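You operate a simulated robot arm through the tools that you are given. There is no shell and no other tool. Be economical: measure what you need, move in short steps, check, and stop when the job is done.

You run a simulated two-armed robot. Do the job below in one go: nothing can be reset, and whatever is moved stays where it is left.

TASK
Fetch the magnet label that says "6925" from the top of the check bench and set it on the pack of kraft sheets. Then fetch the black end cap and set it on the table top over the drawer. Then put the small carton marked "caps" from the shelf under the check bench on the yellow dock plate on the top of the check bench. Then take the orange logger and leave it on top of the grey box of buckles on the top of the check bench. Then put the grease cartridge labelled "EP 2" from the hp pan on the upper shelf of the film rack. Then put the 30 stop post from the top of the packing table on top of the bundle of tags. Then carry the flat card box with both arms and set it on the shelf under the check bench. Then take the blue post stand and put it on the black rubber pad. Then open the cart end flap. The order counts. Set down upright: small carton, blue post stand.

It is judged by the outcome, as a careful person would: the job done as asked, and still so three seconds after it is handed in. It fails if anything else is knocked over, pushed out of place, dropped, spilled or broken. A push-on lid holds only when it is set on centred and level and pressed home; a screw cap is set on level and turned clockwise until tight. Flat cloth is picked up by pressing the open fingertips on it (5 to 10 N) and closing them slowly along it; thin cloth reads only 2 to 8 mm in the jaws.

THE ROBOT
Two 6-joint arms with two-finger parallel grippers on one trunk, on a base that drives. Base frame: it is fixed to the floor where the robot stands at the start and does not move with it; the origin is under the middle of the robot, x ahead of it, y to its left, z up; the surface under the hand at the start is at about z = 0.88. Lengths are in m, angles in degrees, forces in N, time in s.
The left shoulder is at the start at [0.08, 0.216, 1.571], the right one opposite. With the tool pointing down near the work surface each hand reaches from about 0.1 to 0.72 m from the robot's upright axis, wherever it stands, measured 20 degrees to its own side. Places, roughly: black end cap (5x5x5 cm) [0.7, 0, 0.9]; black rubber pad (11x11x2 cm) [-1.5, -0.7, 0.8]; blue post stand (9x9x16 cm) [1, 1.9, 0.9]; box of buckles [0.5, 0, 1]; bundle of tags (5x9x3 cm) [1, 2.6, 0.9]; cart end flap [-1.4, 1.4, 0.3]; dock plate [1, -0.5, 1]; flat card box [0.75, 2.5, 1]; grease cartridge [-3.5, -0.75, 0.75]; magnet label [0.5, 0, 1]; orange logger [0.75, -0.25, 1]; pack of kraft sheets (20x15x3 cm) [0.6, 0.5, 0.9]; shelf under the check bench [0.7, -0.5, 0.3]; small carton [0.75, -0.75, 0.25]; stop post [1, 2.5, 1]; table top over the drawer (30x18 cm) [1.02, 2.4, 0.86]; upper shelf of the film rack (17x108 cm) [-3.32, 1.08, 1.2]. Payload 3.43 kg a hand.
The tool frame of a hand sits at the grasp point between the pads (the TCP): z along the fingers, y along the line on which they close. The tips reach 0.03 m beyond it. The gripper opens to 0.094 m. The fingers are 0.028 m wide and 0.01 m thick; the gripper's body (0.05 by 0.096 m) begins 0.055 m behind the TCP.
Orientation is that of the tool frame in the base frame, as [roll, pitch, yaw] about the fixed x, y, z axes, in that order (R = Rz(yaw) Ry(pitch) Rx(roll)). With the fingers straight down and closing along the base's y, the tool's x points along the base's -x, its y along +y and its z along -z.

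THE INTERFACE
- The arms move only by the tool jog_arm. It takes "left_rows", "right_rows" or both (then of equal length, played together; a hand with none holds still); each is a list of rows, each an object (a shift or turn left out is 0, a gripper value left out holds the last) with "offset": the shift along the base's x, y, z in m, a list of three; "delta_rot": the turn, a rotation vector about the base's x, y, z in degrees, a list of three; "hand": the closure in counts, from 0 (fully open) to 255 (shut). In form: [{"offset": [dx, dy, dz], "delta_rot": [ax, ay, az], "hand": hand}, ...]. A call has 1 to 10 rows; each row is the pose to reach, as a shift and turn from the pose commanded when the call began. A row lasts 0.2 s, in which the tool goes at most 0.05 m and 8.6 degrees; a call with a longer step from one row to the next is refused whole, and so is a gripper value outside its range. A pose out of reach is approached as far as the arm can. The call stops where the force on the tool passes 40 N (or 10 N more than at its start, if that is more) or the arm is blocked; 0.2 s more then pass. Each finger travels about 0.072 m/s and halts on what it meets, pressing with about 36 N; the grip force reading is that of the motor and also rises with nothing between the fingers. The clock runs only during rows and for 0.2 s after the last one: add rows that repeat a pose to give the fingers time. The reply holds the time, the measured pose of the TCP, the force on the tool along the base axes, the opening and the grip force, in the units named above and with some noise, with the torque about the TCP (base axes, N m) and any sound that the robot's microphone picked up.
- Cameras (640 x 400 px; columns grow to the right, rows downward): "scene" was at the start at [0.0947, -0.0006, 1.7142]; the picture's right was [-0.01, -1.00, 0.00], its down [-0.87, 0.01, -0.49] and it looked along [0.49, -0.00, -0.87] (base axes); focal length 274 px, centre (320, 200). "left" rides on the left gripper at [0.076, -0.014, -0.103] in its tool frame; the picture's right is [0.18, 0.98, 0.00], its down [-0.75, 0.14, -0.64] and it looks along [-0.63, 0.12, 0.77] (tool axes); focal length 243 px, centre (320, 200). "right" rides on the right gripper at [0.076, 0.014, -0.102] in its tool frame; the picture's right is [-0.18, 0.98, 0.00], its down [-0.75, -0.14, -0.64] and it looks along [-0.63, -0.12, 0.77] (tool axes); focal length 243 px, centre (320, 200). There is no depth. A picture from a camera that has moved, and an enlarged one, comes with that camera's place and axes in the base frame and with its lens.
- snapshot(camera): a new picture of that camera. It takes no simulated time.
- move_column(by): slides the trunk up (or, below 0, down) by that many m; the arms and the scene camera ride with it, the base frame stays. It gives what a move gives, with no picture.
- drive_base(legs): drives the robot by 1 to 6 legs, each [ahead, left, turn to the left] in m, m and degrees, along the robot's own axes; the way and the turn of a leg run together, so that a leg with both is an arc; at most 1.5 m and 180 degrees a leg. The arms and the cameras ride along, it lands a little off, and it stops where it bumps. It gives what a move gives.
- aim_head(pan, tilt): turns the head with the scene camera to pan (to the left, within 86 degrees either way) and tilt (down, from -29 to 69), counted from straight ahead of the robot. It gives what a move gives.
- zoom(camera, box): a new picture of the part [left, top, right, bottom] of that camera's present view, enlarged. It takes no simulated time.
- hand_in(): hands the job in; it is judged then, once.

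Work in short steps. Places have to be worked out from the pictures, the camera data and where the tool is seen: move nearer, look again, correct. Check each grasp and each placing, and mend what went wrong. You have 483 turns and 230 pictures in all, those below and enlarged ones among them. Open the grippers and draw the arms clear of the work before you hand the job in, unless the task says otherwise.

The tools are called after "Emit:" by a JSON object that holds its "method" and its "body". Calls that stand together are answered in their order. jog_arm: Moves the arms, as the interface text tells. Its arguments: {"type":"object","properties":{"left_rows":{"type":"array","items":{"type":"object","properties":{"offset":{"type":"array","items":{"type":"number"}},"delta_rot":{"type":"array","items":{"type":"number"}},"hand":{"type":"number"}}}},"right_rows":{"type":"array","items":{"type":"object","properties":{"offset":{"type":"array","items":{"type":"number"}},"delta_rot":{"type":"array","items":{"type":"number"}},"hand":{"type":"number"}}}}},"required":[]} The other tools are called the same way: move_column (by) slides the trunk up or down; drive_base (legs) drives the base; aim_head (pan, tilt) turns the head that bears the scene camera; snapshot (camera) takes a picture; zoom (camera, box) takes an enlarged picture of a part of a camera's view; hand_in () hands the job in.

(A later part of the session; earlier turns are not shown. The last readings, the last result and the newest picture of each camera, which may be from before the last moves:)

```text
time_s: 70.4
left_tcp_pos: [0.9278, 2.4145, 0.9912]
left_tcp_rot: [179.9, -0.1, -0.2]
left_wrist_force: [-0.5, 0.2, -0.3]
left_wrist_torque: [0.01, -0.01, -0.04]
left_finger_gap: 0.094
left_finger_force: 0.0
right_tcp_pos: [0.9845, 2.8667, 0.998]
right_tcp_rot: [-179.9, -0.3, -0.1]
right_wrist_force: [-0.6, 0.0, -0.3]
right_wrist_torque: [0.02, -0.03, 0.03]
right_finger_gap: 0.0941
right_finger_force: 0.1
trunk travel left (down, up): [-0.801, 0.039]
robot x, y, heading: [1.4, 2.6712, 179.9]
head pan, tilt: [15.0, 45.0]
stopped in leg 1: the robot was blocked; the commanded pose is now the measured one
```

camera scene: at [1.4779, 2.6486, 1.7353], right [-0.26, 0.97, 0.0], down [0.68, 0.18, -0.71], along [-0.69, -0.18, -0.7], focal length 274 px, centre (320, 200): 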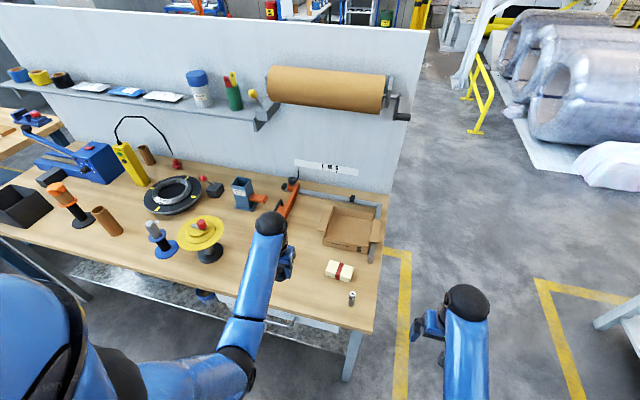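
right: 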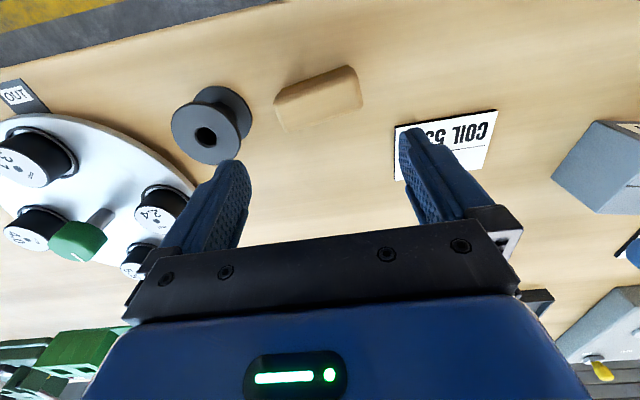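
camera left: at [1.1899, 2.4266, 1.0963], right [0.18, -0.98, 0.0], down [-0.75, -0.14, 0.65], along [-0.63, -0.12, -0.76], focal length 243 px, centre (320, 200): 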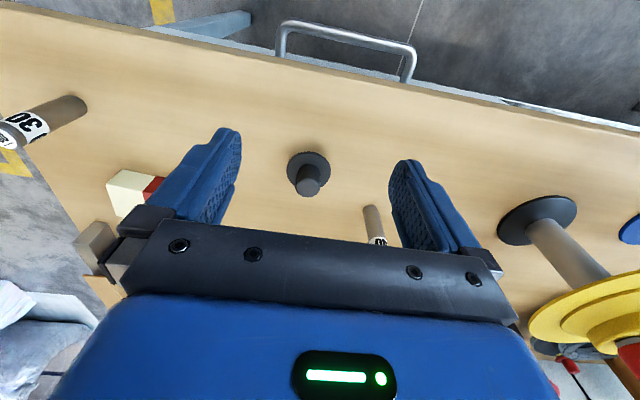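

That was a sign slip: I drove ahead and the base touched the table's edge at x=1.40. I back off and check nothing was disturbed.

Emit:
{"method": "drive_base", "body": {"legs": [[-0.18, 0, 0]]}}

Emit:
{"method": "snapshot", "body": {"camera": "scene"}}

Emit:
{"method": "snapshot", "body": {"camera": "left"}}

```text
time_s: 72.0
left_tcp_pos: [1.1107, 2.4137, 0.9926]
left_tcp_rot: [-180.0, -0.2, -0.1]
left_wrist_force: [-0.1, -0.5, -1.1]
left_wrist_torque: [0.02, -0.03, 0.01]
left_finger_gap: 0.0941
left_finger_force: 0.0
right_tcp_pos: [1.1661, 2.8648, 0.9981]
right_tcp_rot: [-179.9, -0.3, 0.0]
right_wrist_force: [-0.1, -0.2, 0.0]
right_wrist_torque: [0.01, -0.04, -0.01]
right_finger_gap: 0.0937
right_finger_force: 0.0
trunk travel left (down, up): [-0.801, 0.039]
robot x, y, heading: [1.5847, 2.665, 180.0]
head pan, tilt: [15.0, 45.0]
```

```text
199 pictures are left
camera scene: at [1.4685, 2.6458, 1.7341], right [-0.26, 0.97, 0.0], down [0.69, 0.18, -0.7], along [-0.68, -0.18, -0.71], focal length 274 px, centre (320, 200)
```

scene: 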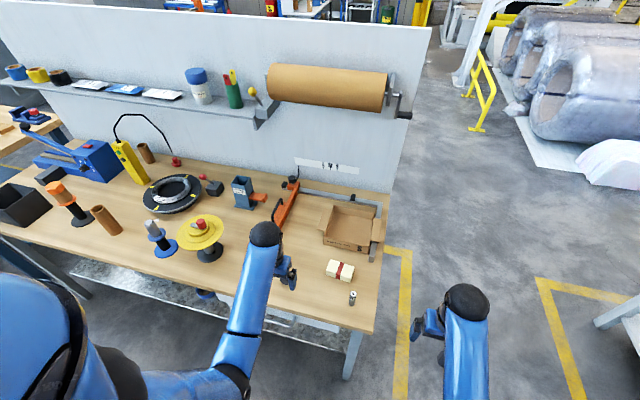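

```text
198 pictures are left
camera left: at [1.1868, 2.4263, 1.0935], right [0.18, -0.98, 0.0], down [-0.75, -0.14, 0.64], along [-0.63, -0.12, -0.77], focal length 243 px, centre (320, 200)
```

left: 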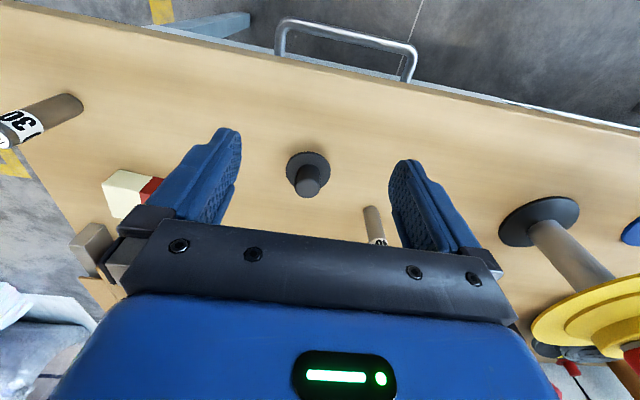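

Nothing moved. Now back off properly and slide toward -y behind the check bench.

Emit:
{"method": "drive_base", "body": {"legs": [[-0.3, 0, 0], [0, 1.4, 0], [0, 1.3, 0]]}}

Emit:
{"method": "aim_head", "body": {"pan": 20, "tilt": 40}}

Emit:
{"method": "snapshot", "body": {"camera": "scene"}}

```text
time_s: 86.9
left_tcp_pos: [1.4231, -0.3161, 0.9939]
left_tcp_rot: [179.9, 0.1, 0.0]
left_wrist_force: [0.0, 0.5, 0.0]
left_wrist_torque: [0.0, -0.02, -0.02]
left_finger_gap: 0.0938
left_finger_force: 0.1
right_tcp_pos: [1.4779, 0.1338, 0.9995]
right_tcp_rot: [180.0, -0.1, -0.1]
right_wrist_force: [-0.2, -0.5, -0.7]
right_wrist_torque: [-0.01, 0.0, -0.01]
right_finger_gap: 0.0942
right_finger_force: 0.1
trunk travel left (down, up): [-0.801, 0.039]
robot x, y, heading: [1.894, -0.0653, 179.8]
head pan, tilt: [15.0, 45.0]
```

```text
time_s: 87.5
left_tcp_pos: [1.4233, -0.3162, 0.9947]
left_tcp_rot: [-179.9, 0.2, -0.2]
left_wrist_force: [0.1, 0.0, -0.2]
left_wrist_torque: [0.0, -0.01, 0.0]
left_finger_gap: 0.0941
left_finger_force: 0.0
right_tcp_pos: [1.4793, 0.1352, 0.9986]
right_tcp_rot: [179.9, 0.0, -0.2]
right_wrist_force: [0.8, 0.8, -0.6]
right_wrist_torque: [0.02, -0.03, -0.01]
right_finger_gap: 0.0939
right_finger_force: 0.1
trunk travel left (down, up): [-0.801, 0.039]
robot x, y, heading: [1.8919, -0.0625, 180.0]
head pan, tilt: [20.0, 40.0]
```

```text
197 pictures are left
camera scene: at [1.7831, -0.0925, 1.742], right [-0.34, 0.94, 0.0], down [0.6, 0.22, -0.77], along [-0.72, -0.26, -0.64], focal length 274 px, centre (320, 200)
```

scene: 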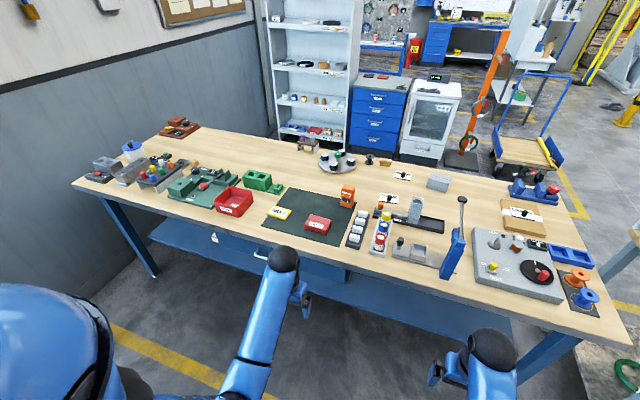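

I see the shelf under the bench. I slide left to y≈-0.55 and lower the trunk to look under the bench.

Emit:
{"method": "drive_base", "body": {"legs": [[0, 0.5, 0]]}}

Emit:
{"method": "move_column", "body": {"by": -0.65}}

Emit:
{"method": "aim_head", "body": {"pan": 0, "tilt": 35}}

Emit:
{"method": "snapshot", "body": {"camera": "scene"}}

```text
time_s: 90.5
left_tcp_pos: [1.424, -0.8195, 0.9949]
left_tcp_rot: [180.0, 0.1, 0.2]
left_wrist_force: [-0.4, -0.1, -0.9]
left_wrist_torque: [0.01, -0.02, 0.04]
left_finger_gap: 0.094
left_finger_force: 0.1
right_tcp_pos: [1.4778, -0.3682, 0.9994]
right_tcp_rot: [180.0, 0.0, 0.1]
right_wrist_force: [0.3, 0.1, -0.3]
right_wrist_torque: [-0.01, -0.02, 0.03]
right_finger_gap: 0.094
right_finger_force: 0.1
trunk travel left (down, up): [-0.801, 0.039]
robot x, y, heading: [1.8931, -0.5656, -179.7]
head pan, tilt: [20.0, 40.0]
```

```text
refused: -0.65 is not a number from -0.4 to 0.4
```

```text
time_s: 91.3
left_tcp_pos: [1.4237, -0.82, 0.9946]
left_tcp_rot: [-180.0, 0.3, 0.1]
left_wrist_force: [0.2, 0.3, -0.2]
left_wrist_torque: [-0.01, 0.01, -0.02]
left_finger_gap: 0.094
left_finger_force: 0.1
right_tcp_pos: [1.4781, -0.3705, 0.9999]
right_tcp_rot: [-179.9, 0.0, 0.1]
right_wrist_force: [-0.4, 0.1, 0.2]
right_wrist_torque: [0.02, -0.01, 0.01]
right_finger_gap: 0.0944
right_finger_force: 0.0
trunk travel left (down, up): [-0.801, 0.039]
robot x, y, heading: [1.892, -0.5643, -179.8]
head pan, tilt: [0.0, 35.0]
```

```text
196 pictures are left
camera scene: at [1.7751, -0.5673, 1.7496], right [0.0, 1.0, 0.0], down [0.57, 0.0, -0.82], along [-0.82, 0.0, -0.57], focal length 274 px, centre (320, 200)
```

scene: 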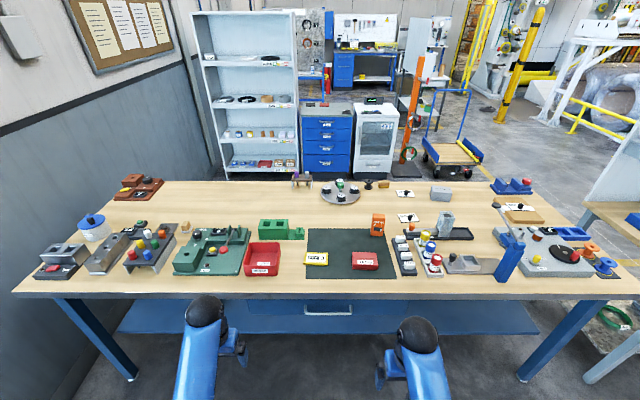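

Column moves are limited to 0.4. I lower in two moves and look.

Emit:
{"method": "move_column", "body": {"by": -0.4}}

Emit:
{"method": "move_column", "body": {"by": -0.35}}

Emit:
{"method": "aim_head", "body": {"pan": 0, "tilt": 30}}

Emit:
{"method": "snapshot", "body": {"camera": "scene"}}

```text
time_s: 95.1
left_tcp_pos: [1.424, -0.8213, 0.595]
left_tcp_rot: [-179.9, 0.1, 0.2]
left_wrist_force: [0.4, -0.3, 0.2]
left_wrist_torque: [-0.03, 0.01, -0.04]
left_finger_gap: 0.0941
left_finger_force: 0.0
right_tcp_pos: [1.4772, -0.3708, 0.5991]
right_tcp_rot: [179.9, -0.1, 0.1]
right_wrist_force: [0.8, 0.0, -0.9]
right_wrist_torque: [0.03, 0.03, 0.01]
right_finger_gap: 0.0941
right_finger_force: 0.0
trunk travel left (down, up): [-0.401, 0.439]
robot x, y, heading: [1.892, -0.5689, -180.1]
head pan, tilt: [0.0, 35.0]
```

```text
time_s: 98.5
left_tcp_pos: [1.424, -0.8197, 0.2444]
left_tcp_rot: [-179.9, 0.2, 0.1]
left_wrist_force: [-0.9, 0.2, -0.3]
left_wrist_torque: [0.03, -0.01, -0.03]
left_finger_gap: 0.0939
left_finger_force: 0.1
right_tcp_pos: [1.478, -0.3698, 0.2503]
right_tcp_rot: [-180.0, 0.0, 0.2]
right_wrist_force: [-0.4, 1.1, 0.6]
right_wrist_torque: [0.01, 0.0, -0.03]
right_finger_gap: 0.0939
right_finger_force: 0.2
trunk travel left (down, up): [-0.051, 0.789]
robot x, y, heading: [1.8946, -0.5642, -179.9]
head pan, tilt: [0.0, 35.0]
```

```text
time_s: 99.2
left_tcp_pos: [1.4246, -0.822, 0.2443]
left_tcp_rot: [-180.0, 0.0, 0.1]
left_wrist_force: [0.4, -1.0, 0.9]
left_wrist_torque: [-0.02, -0.02, 0.01]
left_finger_gap: 0.0939
left_finger_force: 0.1
right_tcp_pos: [1.478, -0.3704, 0.2489]
right_tcp_rot: [-180.0, 0.0, 0.1]
right_wrist_force: [-0.2, -0.1, -0.5]
right_wrist_torque: [0.01, -0.03, -0.02]
right_finger_gap: 0.0941
right_finger_force: 0.0
trunk travel left (down, up): [-0.051, 0.789]
robot x, y, heading: [1.8926, -0.565, -180.0]
head pan, tilt: [0.0, 30.0]
```

```text
195 pictures are left
camera scene: at [1.7729, -0.5667, 1.0073], right [0.0, 1.0, 0.0], down [0.5, 0.0, -0.87], along [-0.87, 0.0, -0.5], focal length 274 px, centre (320, 200)
```

scene: 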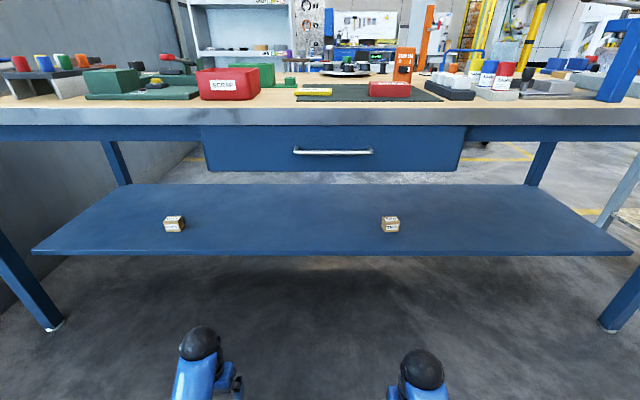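

Two cartons on the shelf; zoom to read them.

Emit:
{"method": "zoom", "body": {"camera": "scene", "box": [145, 200, 205, 240]}}

Emit:
{"method": "zoom", "body": {"camera": "scene", "box": [360, 200, 420, 240]}}

```text
10.00 times, centred on (175, 220) of scene
camera zoom: at [1.7729, -0.5667, 1.0073], right [0.0, 1.0, 0.0], down [0.5, 0.0, -0.87], along [-0.87, 0.0, -0.5], focal length 2743 px, centre (1770, 0)
```

zoom: 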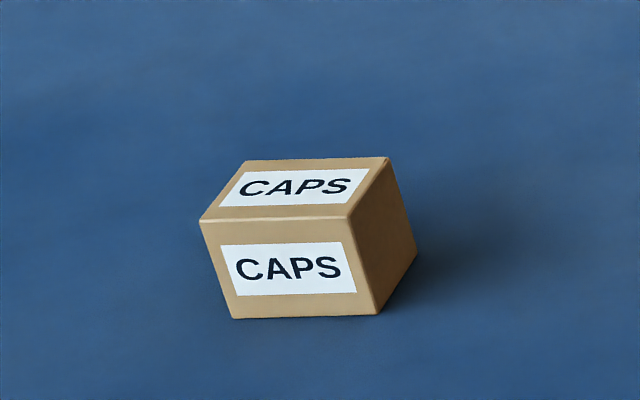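

```text
10.00 times, centred on (390, 220) of scene
camera zoom: at [1.7729, -0.5667, 1.0073], right [0.0, 1.0, 0.0], down [0.5, 0.0, -0.87], along [-0.87, 0.0, -0.5], focal length 2743 px, centre (-380, 0)
```

zoom: 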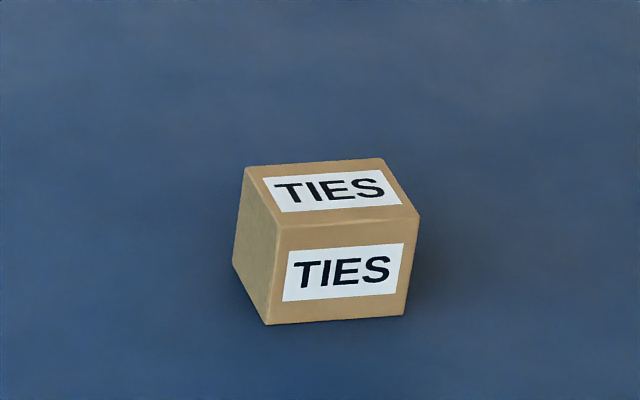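

CAPS is the left carton, roughly [0.84, -1.17] on a shelf at about z 0.3. I look down at the arm layout first to understand the elbow.

Emit:
{"method": "aim_head", "body": {"pan": 30, "tilt": 69}}

Emit:
{"method": "snapshot", "body": {"camera": "scene"}}

```text
time_s: 100.3
left_tcp_pos: [1.424, -0.8209, 0.2438]
left_tcp_rot: [-180.0, 0.1, 0.1]
left_wrist_force: [-0.2, 0.4, 0.8]
left_wrist_torque: [-0.03, 0.01, 0.0]
left_finger_gap: 0.094
left_finger_force: 0.1
right_tcp_pos: [1.4777, -0.3712, 0.2494]
right_tcp_rot: [-180.0, 0.0, 0.1]
right_wrist_force: [0.2, -0.2, -0.6]
right_wrist_torque: [0.0, 0.0, 0.0]
right_finger_gap: 0.094
right_finger_force: 0.1
trunk travel left (down, up): [-0.051, 0.789]
robot x, y, heading: [1.8918, -0.565, -179.7]
head pan, tilt: [30.0, 68.8]
```

```text
192 pictures are left
camera scene: at [1.8149, -0.5946, 0.9559], right [-0.5, 0.87, 0.0], down [0.81, 0.47, -0.36], along [-0.31, -0.18, -0.93], focal length 274 px, centre (320, 200)
```

scene: 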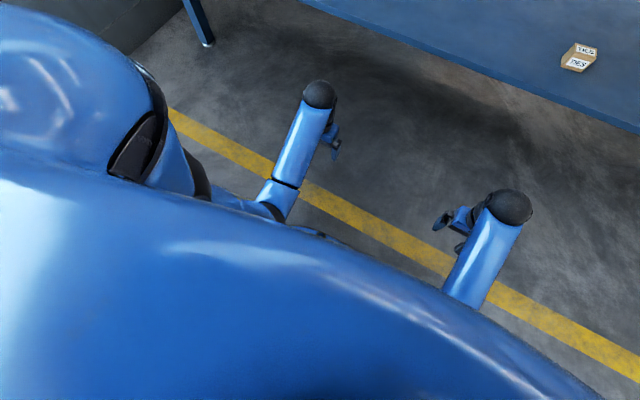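

The elbow hangs low and the forearm runs forward, good for reaching under. I slide left so the left arm faces the carton, raise the trunk 0.2 and tilt the left tool 40° forward.

Emit:
{"method": "drive_base", "body": {"legs": [[0, 0.38, 0]]}}

Emit:
{"method": "move_column", "body": {"by": 0.2}}

Emit:
{"method": "jog_arm", "body": {"left_rows": [{"delta_rot": [0, 8, 0]}, {"delta_rot": [0, 16, 0]}, {"delta_rot": [0, 24, 0]}, {"delta_rot": [0, 32, 0]}, {"delta_rot": [0, 40, 0]}]}}

Emit:
{"method": "snapshot", "body": {"camera": "left"}}

```text
time_s: 102.6
left_tcp_pos: [1.4241, -1.1965, 0.2443]
left_tcp_rot: [-180.0, 0.1, 0.1]
left_wrist_force: [0.3, -1.0, 0.4]
left_wrist_torque: [0.03, -0.01, -0.02]
left_finger_gap: 0.094
left_finger_force: 0.0
right_tcp_pos: [1.4792, -0.7459, 0.2484]
right_tcp_rot: [-179.8, 0.0, 0.2]
right_wrist_force: [0.3, 0.2, 0.2]
right_wrist_torque: [0.0, 0.0, -0.02]
right_finger_gap: 0.094
right_finger_force: 0.0
trunk travel left (down, up): [-0.051, 0.789]
robot x, y, heading: [1.8966, -0.9385, -179.8]
head pan, tilt: [30.0, 68.8]
```

```text
time_s: 104.8
left_tcp_pos: [1.4263, -1.1972, 0.4446]
left_tcp_rot: [180.0, 0.1, 0.0]
left_wrist_force: [0.3, -0.1, -1.0]
left_wrist_torque: [0.01, -0.03, -0.03]
left_finger_gap: 0.0942
left_finger_force: 0.0
right_tcp_pos: [1.4794, -0.7439, 0.4495]
right_tcp_rot: [-179.9, -0.1, 0.1]
right_wrist_force: [-0.8, -0.2, -0.1]
right_wrist_torque: [-0.01, 0.0, 0.04]
right_finger_gap: 0.094
right_finger_force: 0.1
trunk travel left (down, up): [-0.251, 0.589]
robot x, y, heading: [1.8966, -0.9393, -179.8]
head pan, tilt: [30.0, 68.8]
```

```text
time_s: 106.0
left_tcp_pos: [1.4254, -1.1964, 0.4447]
left_tcp_rot: [-179.9, 40.3, 0.2]
left_wrist_force: [0.6, 0.0, 0.2]
left_wrist_torque: [0.01, 0.0, 0.0]
left_finger_gap: 0.0941
left_finger_force: 0.1
right_tcp_pos: [1.4784, -0.7455, 0.449]
right_tcp_rot: [180.0, 0.1, 0.2]
right_wrist_force: [0.4, 0.7, 0.0]
right_wrist_torque: [-0.03, -0.02, 0.02]
right_finger_gap: 0.0939
right_finger_force: 0.0
trunk travel left (down, up): [-0.251, 0.589]
robot x, y, heading: [1.8922, -0.9417, -179.7]
head pan, tilt: [30.0, 68.8]
```

```text
191 pictures are left
camera left: at [1.5501, -1.1835, 0.4725], right [0.14, -0.98, -0.12], down [-0.16, -0.14, 0.98], along [-0.98, -0.12, -0.18], focal length 243 px, centre (320, 200)
```

left: 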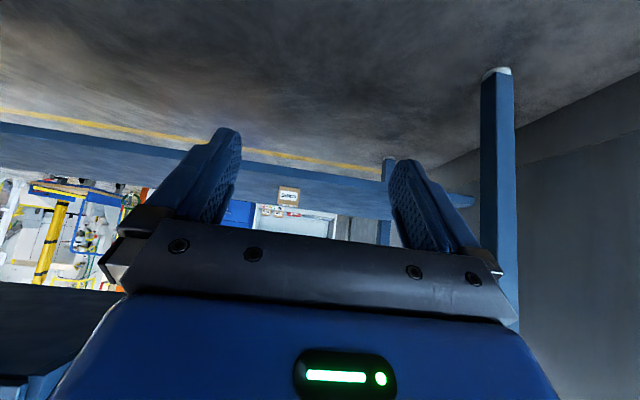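

Triangulating both views: shelf surface z≈0.32, carton front at [0.847, -1.172]. I first pull the right hand back and down so it won't meet the drawer, then drive ahead 0.42.

Emit:
{"method": "jog_arm", "body": {"right_rows": [{"offset": [0.04, 0, -0.02]}, {"offset": [0.08, 0, -0.04]}, {"offset": [0.12, 0, -0.06]}, {"offset": [0.15, 0, -0.08]}]}}

Emit:
{"method": "drive_base", "body": {"legs": [[0.3, 0, 0]]}}

Emit:
{"method": "snapshot", "body": {"camera": "left"}}

```text
time_s: 107.0
left_tcp_pos: [1.4257, -1.1964, 0.4453]
left_tcp_rot: [-179.8, 40.2, 0.2]
left_wrist_force: [-0.9, 0.5, 0.2]
left_wrist_torque: [0.01, 0.02, 0.0]
left_finger_gap: 0.094
left_finger_force: 0.0
right_tcp_pos: [1.63, -0.7457, 0.3708]
right_tcp_rot: [-180.0, 0.0, 0.1]
right_wrist_force: [-0.2, 0.8, -0.5]
right_wrist_torque: [-0.02, 0.04, 0.0]
right_finger_gap: 0.0942
right_finger_force: 0.1
trunk travel left (down, up): [-0.251, 0.589]
robot x, y, heading: [1.895, -0.9408, -179.9]
head pan, tilt: [30.0, 68.8]
```

```text
time_s: 109.0
left_tcp_pos: [1.1301, -1.1981, 0.4424]
left_tcp_rot: [-179.9, 40.1, 0.2]
left_wrist_force: [-0.1, -0.6, -0.4]
left_wrist_torque: [0.01, 0.01, 0.02]
left_finger_gap: 0.0939
left_finger_force: 0.1
right_tcp_pos: [1.3335, -0.7469, 0.3712]
right_tcp_rot: [-180.0, -0.1, 0.2]
right_wrist_force: [0.5, 0.0, 0.0]
right_wrist_torque: [-0.01, -0.02, 0.02]
right_finger_gap: 0.0937
right_finger_force: 0.0
trunk travel left (down, up): [-0.251, 0.589]
robot x, y, heading: [1.5979, -0.9435, -179.8]
head pan, tilt: [30.0, 68.8]
```

```text
190 pictures are left
camera left: at [1.2536, -1.1849, 0.472], right [0.14, -0.98, -0.12], down [-0.16, -0.14, 0.98], along [-0.98, -0.12, -0.18], focal length 243 px, centre (320, 200)
```

left: 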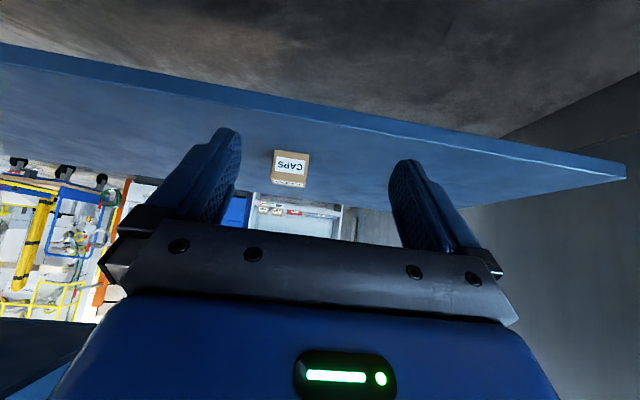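

Consistent. Drive another 0.12, then extend the arm toward the carton at z≈0.40 and check.

Emit:
{"method": "drive_base", "body": {"legs": [[0.12, 0, 0]]}}

Emit:
{"method": "jog_arm", "body": {"left_rows": [{"offset": [-0.04, 0.01, 0]}, {"offset": [-0.08, 0.018, -0.01]}, {"offset": [-0.1, 0.02, -0.02]}]}}

Emit:
{"method": "snapshot", "body": {"camera": "left"}}

```text
time_s: 110.3
left_tcp_pos: [1.0121, -1.1977, 0.443]
left_tcp_rot: [-179.9, 40.0, 0.2]
left_wrist_force: [-0.5, -0.9, -0.1]
left_wrist_torque: [0.01, 0.01, 0.02]
left_finger_gap: 0.0941
left_finger_force: 0.0
right_tcp_pos: [1.2145, -0.7478, 0.37]
right_tcp_rot: [-179.9, -0.1, 0.2]
right_wrist_force: [0.5, -0.2, 0.2]
right_wrist_torque: [0.01, -0.04, 0.0]
right_finger_gap: 0.0939
right_finger_force: 0.0
trunk travel left (down, up): [-0.251, 0.589]
robot x, y, heading: [1.4801, -0.9416, -179.9]
head pan, tilt: [30.0, 68.8]
```

```text
time_s: 111.1
left_tcp_pos: [0.9118, -1.1783, 0.4245]
left_tcp_rot: [-179.9, 40.1, 0.2]
left_wrist_force: [-0.6, -0.8, -0.4]
left_wrist_torque: [-0.03, -0.04, 0.0]
left_finger_gap: 0.0943
left_finger_force: 0.1
right_tcp_pos: [1.2166, -0.7484, 0.3705]
right_tcp_rot: [-179.9, 0.0, 0.2]
right_wrist_force: [0.8, 0.5, 0.2]
right_wrist_torque: [0.02, -0.02, 0.05]
right_finger_gap: 0.094
right_finger_force: 0.1
trunk travel left (down, up): [-0.251, 0.589]
robot x, y, heading: [1.4834, -0.94, -179.7]
head pan, tilt: [30.0, 68.8]
```

```text
189 pictures are left
camera left: at [1.036, -1.1655, 0.4526], right [0.14, -0.98, -0.12], down [-0.16, -0.14, 0.98], along [-0.98, -0.12, -0.18], focal length 243 px, centre (320, 200)
```

left: 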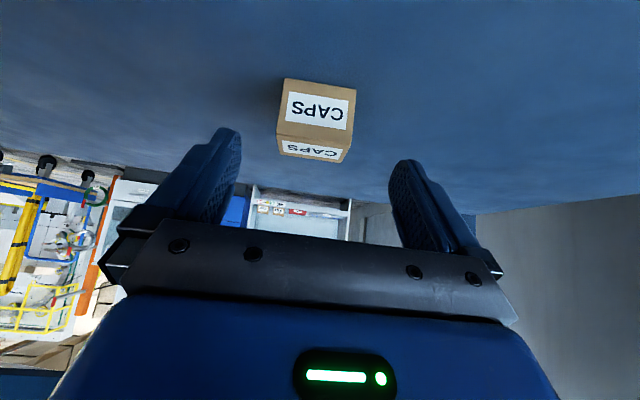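

Carton: front x=0.851, y from -1.148 to -1.207, top z≈0.375, depth ≈4.5 cm. TCP target [0.829, -1.177, 0.361].

Emit:
{"method": "jog_arm", "body": {"left_rows": [{"offset": [-0.03, 0.001, -0.005]}, {"offset": [-0.055, 0.001, -0.03]}, {"offset": [-0.075, 0.001, -0.055]}, {"offset": [-0.083, 0.001, -0.063]}]}}

Emit:
{"method": "snapshot", "body": {"camera": "left"}}

```text
time_s: 112.1
left_tcp_pos: [0.8278, -1.1756, 0.361]
left_tcp_rot: [-180.0, 40.1, 0.2]
left_wrist_force: [-0.3, 0.2, -0.4]
left_wrist_torque: [0.01, -0.01, 0.02]
left_finger_gap: 0.0942
left_finger_force: 0.1
right_tcp_pos: [1.2163, -0.7474, 0.3695]
right_tcp_rot: [-179.9, 0.0, 0.2]
right_wrist_force: [0.5, 0.1, -0.5]
right_wrist_torque: [0.02, -0.02, 0.01]
right_finger_gap: 0.0939
right_finger_force: 0.0
trunk travel left (down, up): [-0.251, 0.589]
robot x, y, heading: [1.4813, -0.9396, -179.7]
head pan, tilt: [30.0, 68.8]
```

```text
188 pictures are left
camera left: at [0.9515, -1.163, 0.3896], right [0.14, -0.98, -0.12], down [-0.16, -0.14, 0.98], along [-0.98, -0.12, -0.18], focal length 243 px, centre (320, 200)
```

left: 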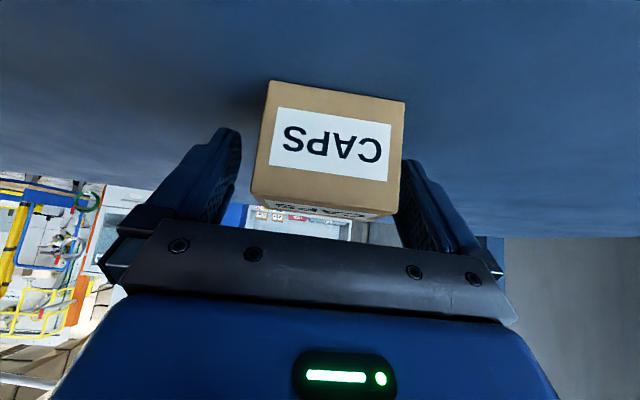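

Aligned within 2 mm. Close, giving time.

Emit:
{"method": "jog_arm", "body": {"left_rows": [{"offset": [0, -0.002, 0]}, {"offset": [0, -0.002, 0], "hand": 120}, {"offset": [0, -0.002, 0], "hand": 255}, {"offset": [0, -0.002, 0], "hand": 255}, {"offset": [0, -0.002, 0], "hand": 255}, {"offset": [0, -0.002, 0], "hand": 255}]}}

```text
time_s: 113.5
left_tcp_pos: [0.8279, -1.1783, 0.3618]
left_tcp_rot: [-179.9, 40.3, 0.2]
left_wrist_force: [-0.2, 0.3, 0.4]
left_wrist_torque: [-0.05, 0.09, -0.03]
left_finger_gap: 0.0642
left_finger_force: 36.4
right_tcp_pos: [1.2151, -0.7475, 0.3708]
right_tcp_rot: [-179.9, 0.0, 0.3]
right_wrist_force: [0.0, -0.8, 1.0]
right_wrist_torque: [0.02, 0.02, -0.03]
right_finger_gap: 0.094
right_finger_force: 0.0
trunk travel left (down, up): [-0.251, 0.589]
robot x, y, heading: [1.4793, -0.9425, -179.7]
head pan, tilt: [30.0, 68.8]
```

Gripped at 64 mm. Lift slightly and draw back out.

Emit:
{"method": "jog_arm", "body": {"left_rows": [{"offset": [0, 0, 0.02]}, {"offset": [0, 0, 0.05]}, {"offset": [0.04, 0, 0.06]}, {"offset": [0.085, 0, 0.07]}, {"offset": [0.13, 0, 0.075]}, {"offset": [0.17, 0, 0.08]}]}}

Emit:
{"method": "drive_base", "body": {"legs": [[-0.35, 0, 0]]}}

Emit:
{"method": "snapshot", "body": {"camera": "left"}}

```text
time_s: 114.9
left_tcp_pos: [0.9983, -1.1782, 0.4442]
left_tcp_rot: [-180.0, 40.1, 0.1]
left_wrist_force: [0.2, -0.2, -2.0]
left_wrist_torque: [0.01, -0.01, 0.0]
left_finger_gap: 0.0643
left_finger_force: 35.8
right_tcp_pos: [1.2168, -0.7466, 0.3702]
right_tcp_rot: [-179.8, 0.0, 0.2]
right_wrist_force: [0.0, 0.2, -0.2]
right_wrist_torque: [0.02, 0.03, -0.01]
right_finger_gap: 0.0938
right_finger_force: 0.1
trunk travel left (down, up): [-0.251, 0.589]
robot x, y, heading: [1.4816, -0.9456, -180.0]
head pan, tilt: [30.0, 68.8]
```

```text
time_s: 117.1
left_tcp_pos: [1.344, -1.1754, 0.444]
left_tcp_rot: [-179.9, 40.2, -0.3]
left_wrist_force: [-0.3, -0.4, -2.0]
left_wrist_torque: [0.02, 0.02, -0.02]
left_finger_gap: 0.0639
left_finger_force: 36.8
right_tcp_pos: [1.5639, -0.7473, 0.3713]
right_tcp_rot: [-179.9, -0.1, -0.2]
right_wrist_force: [0.2, 0.0, 0.3]
right_wrist_torque: [-0.03, 0.02, -0.04]
right_finger_gap: 0.0939
right_finger_force: 0.1
trunk travel left (down, up): [-0.251, 0.589]
robot x, y, heading: [1.829, -0.9448, 179.8]
head pan, tilt: [30.0, 68.8]
```

```text
187 pictures are left
camera left: at [1.469, -1.1638, 0.4717], right [0.14, -0.98, -0.12], down [-0.16, -0.14, 0.98], along [-0.98, -0.11, -0.18], focal length 243 px, centre (320, 200)
```

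left: 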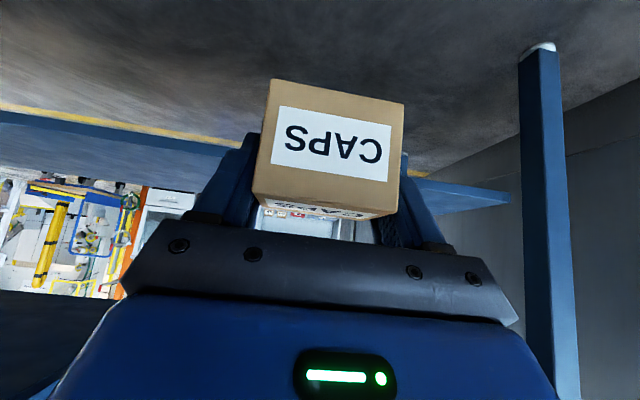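

Held well. I raise the trunk to put the carton above bench height and slide right toward the dock plate.

Emit:
{"method": "move_column", "body": {"by": 0.4}}

Emit:
{"method": "move_column", "body": {"by": 0.17}}

Emit:
{"method": "drive_base", "body": {"legs": [[0, -0.56, 0]]}}

Emit:
{"method": "aim_head", "body": {"pan": 20, "tilt": 50}}

Emit:
{"method": "snapshot", "body": {"camera": "scene"}}

Emit:
{"method": "snapshot", "body": {"camera": "left"}}

```text
time_s: 121.0
left_tcp_pos: [1.3439, -1.175, 0.8427]
left_tcp_rot: [-179.9, 40.1, -0.3]
left_wrist_force: [-0.1, -1.5, -2.6]
left_wrist_torque: [0.02, 0.01, 0.01]
left_finger_gap: 0.0638
left_finger_force: 35.9
right_tcp_pos: [1.5636, -0.7455, 0.7702]
right_tcp_rot: [-180.0, 0.0, -0.3]
right_wrist_force: [0.5, -0.1, 0.1]
right_wrist_torque: [-0.01, -0.01, 0.0]
right_finger_gap: 0.0941
right_finger_force: 0.1
trunk travel left (down, up): [-0.651, 0.189]
robot x, y, heading: [1.8298, -0.9406, 179.8]
head pan, tilt: [30.0, 68.8]
```

```text
time_s: 122.9
left_tcp_pos: [1.3444, -1.1752, 1.0138]
left_tcp_rot: [-179.8, 40.0, -0.1]
left_wrist_force: [0.1, -0.1, -1.7]
left_wrist_torque: [0.0, 0.03, 0.02]
left_finger_gap: 0.0638
left_finger_force: 35.9
right_tcp_pos: [1.5649, -0.746, 0.9401]
right_tcp_rot: [-179.9, 0.0, -0.2]
right_wrist_force: [0.1, -0.7, 0.5]
right_wrist_torque: [0.02, -0.01, -0.03]
right_finger_gap: 0.0941
right_finger_force: 0.1
trunk travel left (down, up): [-0.821, 0.019]
robot x, y, heading: [1.8326, -0.9442, 180.2]
head pan, tilt: [30.0, 68.8]
```

```text
time_s: 126.1
left_tcp_pos: [1.3462, -0.6188, 1.0124]
left_tcp_rot: [-179.8, 40.1, -0.1]
left_wrist_force: [-0.2, -0.5, -1.9]
left_wrist_torque: [-0.02, 0.04, -0.02]
left_finger_gap: 0.0641
left_finger_force: 36.1
right_tcp_pos: [1.5676, -0.1883, 0.9402]
right_tcp_rot: [-179.8, 0.0, -0.3]
right_wrist_force: [-0.1, -1.1, -0.7]
right_wrist_torque: [0.02, -0.01, 0.01]
right_finger_gap: 0.094
right_finger_force: 0.1
trunk travel left (down, up): [-0.821, 0.019]
robot x, y, heading: [1.8327, -0.3879, 180.0]
head pan, tilt: [30.0, 68.8]
```

```text
time_s: 126.9
left_tcp_pos: [1.3458, -0.6174, 1.0129]
left_tcp_rot: [-180.0, 40.1, -0.3]
left_wrist_force: [0.1, -0.5, -2.2]
left_wrist_torque: [-0.04, 0.01, -0.01]
left_finger_gap: 0.064
left_finger_force: 36.6
right_tcp_pos: [1.5676, -0.1886, 0.9412]
right_tcp_rot: [180.0, -0.1, -0.3]
right_wrist_force: [-0.2, -0.4, 0.1]
right_wrist_torque: [-0.05, 0.01, 0.01]
right_finger_gap: 0.0942
right_finger_force: 0.2
trunk travel left (down, up): [-0.821, 0.019]
robot x, y, heading: [1.8319, -0.3844, 179.8]
head pan, tilt: [20.0, 50.0]
```

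```text
186 pictures are left
camera scene: at [1.7276, -0.4111, 1.7478], right [-0.34, 0.94, 0.0], down [0.72, 0.26, -0.64], along [-0.6, -0.22, -0.77], focal length 274 px, centre (320, 200)
```

scene: 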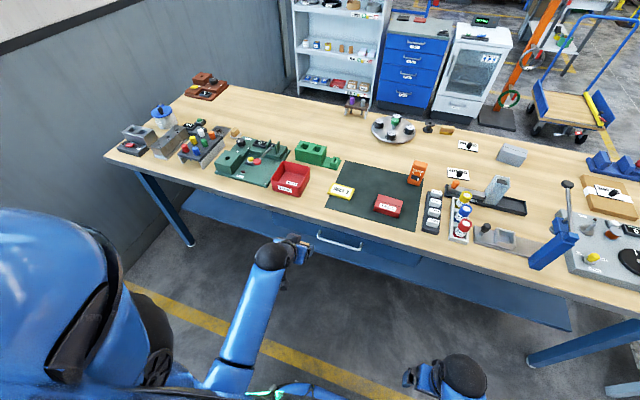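

```text
185 pictures are left
camera left: at [1.471, -0.6053, 1.0414], right [0.13, -0.98, -0.12], down [-0.16, -0.14, 0.98], along [-0.98, -0.11, -0.18], focal length 243 px, centre (320, 200)
```

left: 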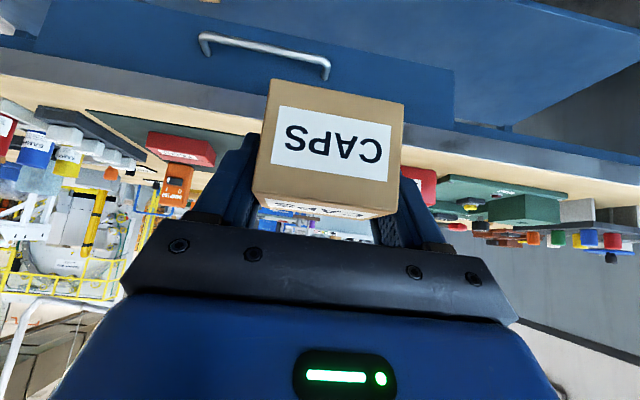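

Zoom on the dock plate to measure it.

Emit:
{"method": "zoom", "body": {"camera": "scene", "box": [270, 150, 430, 250]}}

```text
4.00 times, centred on (350, 200) of scene
camera zoom: at [1.7276, -0.4111, 1.7478], right [-0.34, 0.94, 0.0], down [0.72, 0.26, -0.64], along [-0.6, -0.22, -0.77], focal length 1097 px, centre (200, 200)
```

zoom: 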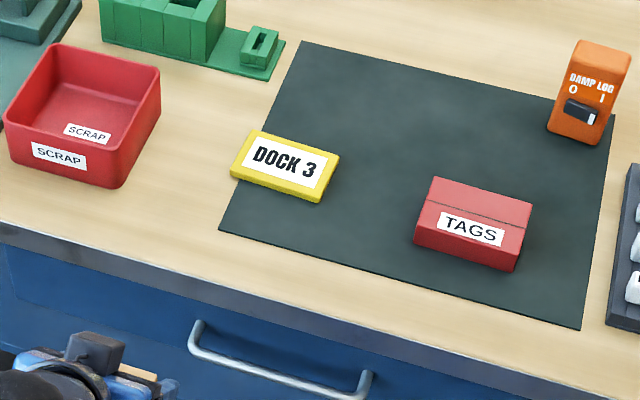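

Dock plate: centre [0.985, -0.586], 6.5 × 9 cm, top z≈0.892, aligned with the axes. Drive ahead 0.3 and 0.03 right.

Emit:
{"method": "drive_base", "body": {"legs": [[0.3, -0.03, 0]]}}

Emit:
{"method": "jog_arm", "body": {"left_rows": [{"offset": [-0.03, 0, 0]}, {"offset": [-0.055, 0, -0.02]}]}}

Emit:
{"method": "snapshot", "body": {"camera": "left"}}

Emit:
{"method": "snapshot", "body": {"camera": "scene"}}

```text
time_s: 128.9
left_tcp_pos: [1.0577, -0.5887, 1.0146]
left_tcp_rot: [-179.9, 40.2, 0.0]
left_wrist_force: [0.4, -0.7, -1.9]
left_wrist_torque: [0.02, 0.04, -0.01]
left_finger_gap: 0.0639
left_finger_force: 36.5
right_tcp_pos: [1.2761, -0.1577, 0.9417]
right_tcp_rot: [-180.0, 0.0, 0.0]
right_wrist_force: [0.6, -0.8, -0.6]
right_wrist_torque: [-0.01, 0.01, 0.0]
right_finger_gap: 0.0941
right_finger_force: 0.1
trunk travel left (down, up): [-0.821, 0.019]
robot x, y, heading: [1.5405, -0.3547, 180.0]
head pan, tilt: [20.0, 50.0]
```

```text
time_s: 129.5
left_tcp_pos: [1.0003, -0.5867, 0.9925]
left_tcp_rot: [-179.9, 40.1, 0.0]
left_wrist_force: [0.3, 1.2, -3.0]
left_wrist_torque: [0.03, 0.03, -0.01]
left_finger_gap: 0.064
left_finger_force: 36.2
right_tcp_pos: [1.2734, -0.1573, 0.94]
right_tcp_rot: [-179.8, -0.1, 0.0]
right_wrist_force: [-0.1, 0.7, -0.1]
right_wrist_torque: [0.01, -0.01, 0.02]
right_finger_gap: 0.0943
right_finger_force: 0.1
trunk travel left (down, up): [-0.821, 0.019]
robot x, y, heading: [1.5388, -0.3552, 179.9]
head pan, tilt: [20.0, 50.0]
```

```text
183 pictures are left
camera left: at [1.1247, -0.5748, 1.0208], right [0.14, -0.98, -0.12], down [-0.16, -0.14, 0.98], along [-0.98, -0.12, -0.18], focal length 243 px, centre (320, 200)
```

left: 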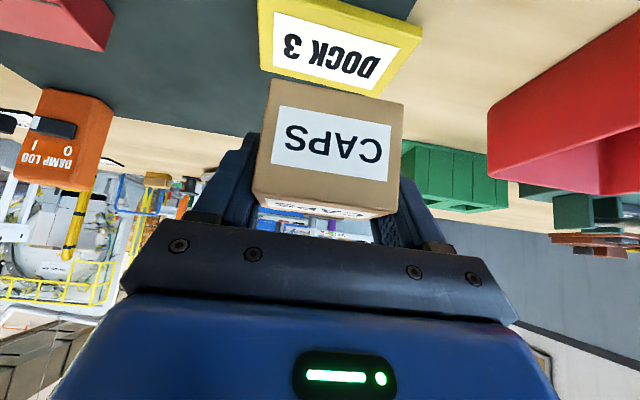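

```text
182 pictures are left
camera scene: at [1.4344, -0.3814, 1.7478], right [-0.34, 0.94, 0.0], down [0.72, 0.26, -0.64], along [-0.6, -0.22, -0.77], focal length 274 px, centre (320, 200)
```

scene: 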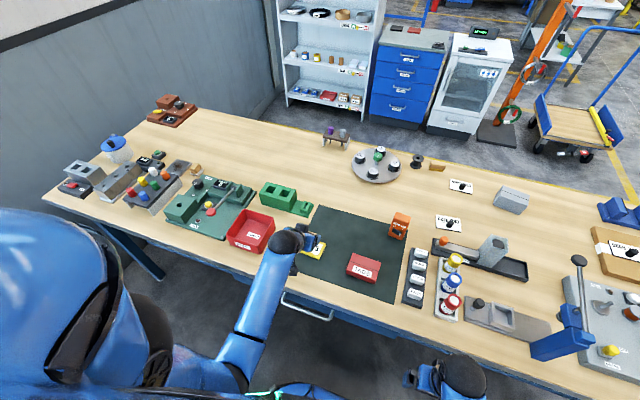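

Consistent: plate y −0.539…−0.637, back edge x 0.946. Descend to z≈0.945.

Emit:
{"method": "jog_arm", "body": {"left_rows": [{"offset": [-0.016, -0.001, -0.01]}, {"offset": [-0.016, -0.001, -0.03]}, {"offset": [-0.016, -0.001, -0.045]}, {"offset": [-0.016, -0.001, -0.05]}]}}

Emit:
{"method": "snapshot", "body": {"camera": "left"}}

```text
time_s: 130.5
left_tcp_pos: [0.9829, -0.5884, 0.9423]
left_tcp_rot: [-179.9, 40.0, 0.1]
left_wrist_force: [0.5, 0.2, -2.9]
left_wrist_torque: [0.01, 0.01, 0.03]
left_finger_gap: 0.0639
left_finger_force: 36.0
right_tcp_pos: [1.2743, -0.1571, 0.9405]
right_tcp_rot: [-179.9, -0.1, 0.1]
right_wrist_force: [-0.2, 0.8, -1.3]
right_wrist_torque: [0.02, 0.01, -0.01]
right_finger_gap: 0.0938
right_finger_force: 0.0
trunk travel left (down, up): [-0.821, 0.019]
robot x, y, heading: [1.5363, -0.3548, 180.1]
head pan, tilt: [20.0, 50.0]
```

```text
181 pictures are left
camera left: at [1.1081, -0.5769, 0.9713], right [0.14, -0.98, -0.12], down [-0.16, -0.14, 0.98], along [-0.98, -0.12, -0.18], focal length 243 px, centre (320, 200)
```

left: 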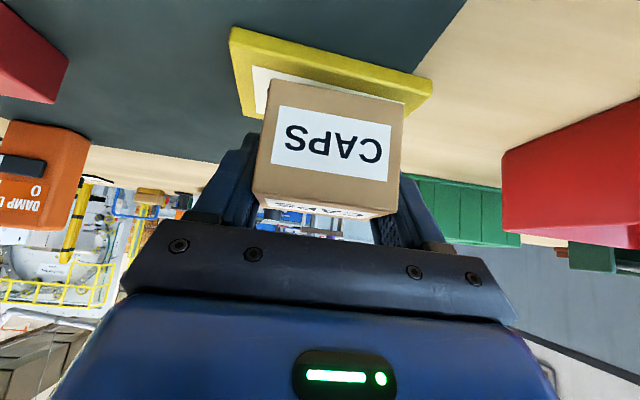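

Nearly there; I shift 6 mm inward and step down to contact.

Emit:
{"method": "jog_arm", "body": {"left_rows": [{"offset": [-0.006, 0.001, -0.002]}, {"offset": [-0.006, 0.001, -0.004]}, {"offset": [-0.006, 0.001, -0.006]}, {"offset": [-0.006, 0.001, -0.008]}]}}

```text
time_s: 131.5
left_tcp_pos: [0.9768, -0.5897, 0.935]
left_tcp_rot: [-179.9, 40.2, -0.1]
left_wrist_force: [0.1, 0.2, -1.8]
left_wrist_torque: [0.01, 0.02, 0.02]
left_finger_gap: 0.064
left_finger_force: 35.8
right_tcp_pos: [1.2736, -0.1576, 0.9403]
right_tcp_rot: [-179.9, -0.1, 0.0]
right_wrist_force: [0.1, 0.0, 0.8]
right_wrist_torque: [0.0, -0.05, 0.03]
right_finger_gap: 0.094
right_finger_force: 0.0
trunk travel left (down, up): [-0.821, 0.019]
robot x, y, heading: [1.5387, -0.3587, 180.0]
head pan, tilt: [20.0, 50.0]
```

Emit:
{"method": "jog_arm", "body": {"left_rows": [{"offset": [0, 0.001, -0.002]}, {"offset": [0, 0.001, -0.004]}, {"offset": [0, 0.001, -0.005]}]}}

```text
time_s: 132.3
left_tcp_pos: [0.9775, -0.5885, 0.9306]
left_tcp_rot: [180.0, 40.1, 0.0]
left_wrist_force: [0.3, 0.0, -1.5]
left_wrist_torque: [0.02, 0.01, -0.03]
left_finger_gap: 0.064
left_finger_force: 35.6
right_tcp_pos: [1.2734, -0.1578, 0.9399]
right_tcp_rot: [-179.8, -0.1, 0.0]
right_wrist_force: [0.8, -0.6, 0.1]
right_wrist_torque: [0.04, -0.01, -0.04]
right_finger_gap: 0.0942
right_finger_force: 0.1
trunk travel left (down, up): [-0.821, 0.019]
robot x, y, heading: [1.5377, -0.3528, 180.2]
head pan, tilt: [20.0, 50.0]
```

Still no contact; continue gently and look.

Emit:
{"method": "jog_arm", "body": {"left_rows": [{"offset": [0, 0, -0.002]}, {"offset": [0, 0, -0.003]}, {"offset": [0, 0, -0.004]}]}}

Emit:
{"method": "snapshot", "body": {"camera": "left"}}

```text
time_s: 133.1
left_tcp_pos: [0.9783, -0.5878, 0.9295]
left_tcp_rot: [179.9, 40.6, -0.1]
left_wrist_force: [-1.2, -3.7, 17.9]
left_wrist_torque: [-0.08, -0.43, -0.09]
left_finger_gap: 0.064
left_finger_force: 36.2
right_tcp_pos: [1.2748, -0.1574, 0.9401]
right_tcp_rot: [-180.0, -0.1, 0.0]
right_wrist_force: [0.4, -1.0, -0.6]
right_wrist_torque: [0.03, -0.03, 0.02]
right_finger_gap: 0.0939
right_finger_force: 0.0
trunk travel left (down, up): [-0.821, 0.019]
robot x, y, heading: [1.5399, -0.356, 180.1]
head pan, tilt: [20.0, 50.0]
```

```text
180 pictures are left
camera left: at [1.1024, -0.5753, 0.957], right [0.14, -0.98, -0.12], down [-0.16, -0.14, 0.98], along [-0.98, -0.12, -0.17], focal length 243 px, centre (320, 200)
```

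left: 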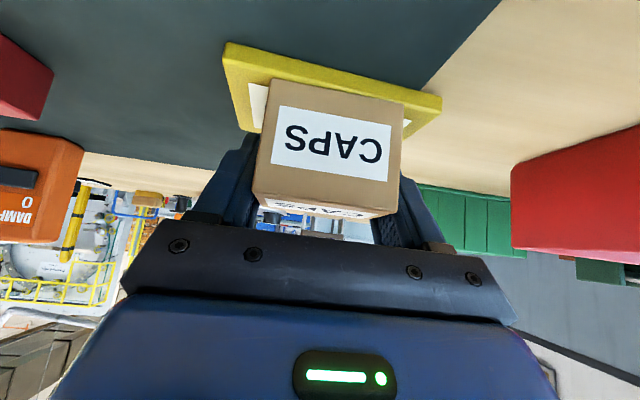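

Rested on the plate, centred. I ease 1 mm up, open, and withdraw along the tool axis.

Emit:
{"method": "jog_arm", "body": {"left_rows": [{"offset": [0, 0, 0.002]}, {"offset": [0, 0, 0.002], "hand": 60}, {"offset": [0, 0, 0.002], "hand": 0}, {"offset": [0, 0, 0.002], "hand": 0}, {"offset": [0.02, 0, 0.026], "hand": 0}, {"offset": [0.05, 0, 0.06], "hand": 0}, {"offset": [0.08, 0, 0.085], "hand": 0}]}}

Emit:
{"method": "snapshot", "body": {"camera": "left"}}

```text
time_s: 134.7
left_tcp_pos: [1.0589, -0.5878, 1.0151]
left_tcp_rot: [-179.9, 40.0, 0.0]
left_wrist_force: [-0.2, 0.0, 0.0]
left_wrist_torque: [0.0, 0.0, -0.02]
left_finger_gap: 0.0939
left_finger_force: 0.1
right_tcp_pos: [1.2743, -0.1587, 0.94]
right_tcp_rot: [180.0, 0.0, 0.0]
right_wrist_force: [-0.2, -1.2, 0.1]
right_wrist_torque: [-0.01, 0.0, -0.03]
right_finger_gap: 0.0942
right_finger_force: 0.1
trunk travel left (down, up): [-0.821, 0.019]
robot x, y, heading: [1.5374, -0.3521, 179.9]
head pan, tilt: [20.0, 50.0]
```

```text
179 pictures are left
camera left: at [1.1838, -0.5759, 1.0418], right [0.14, -0.98, -0.12], down [-0.16, -0.14, 0.98], along [-0.98, -0.12, -0.18], focal length 243 px, centre (320, 200)
```

left: 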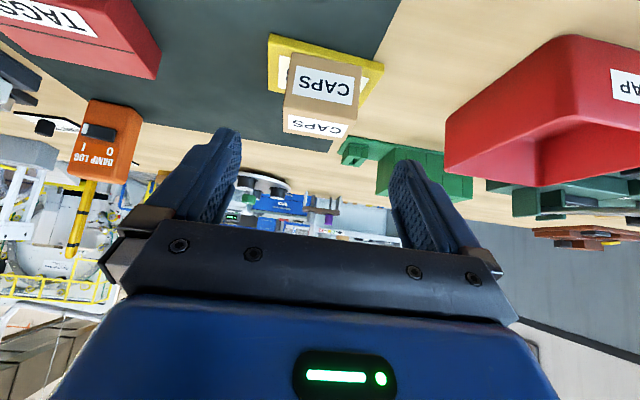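

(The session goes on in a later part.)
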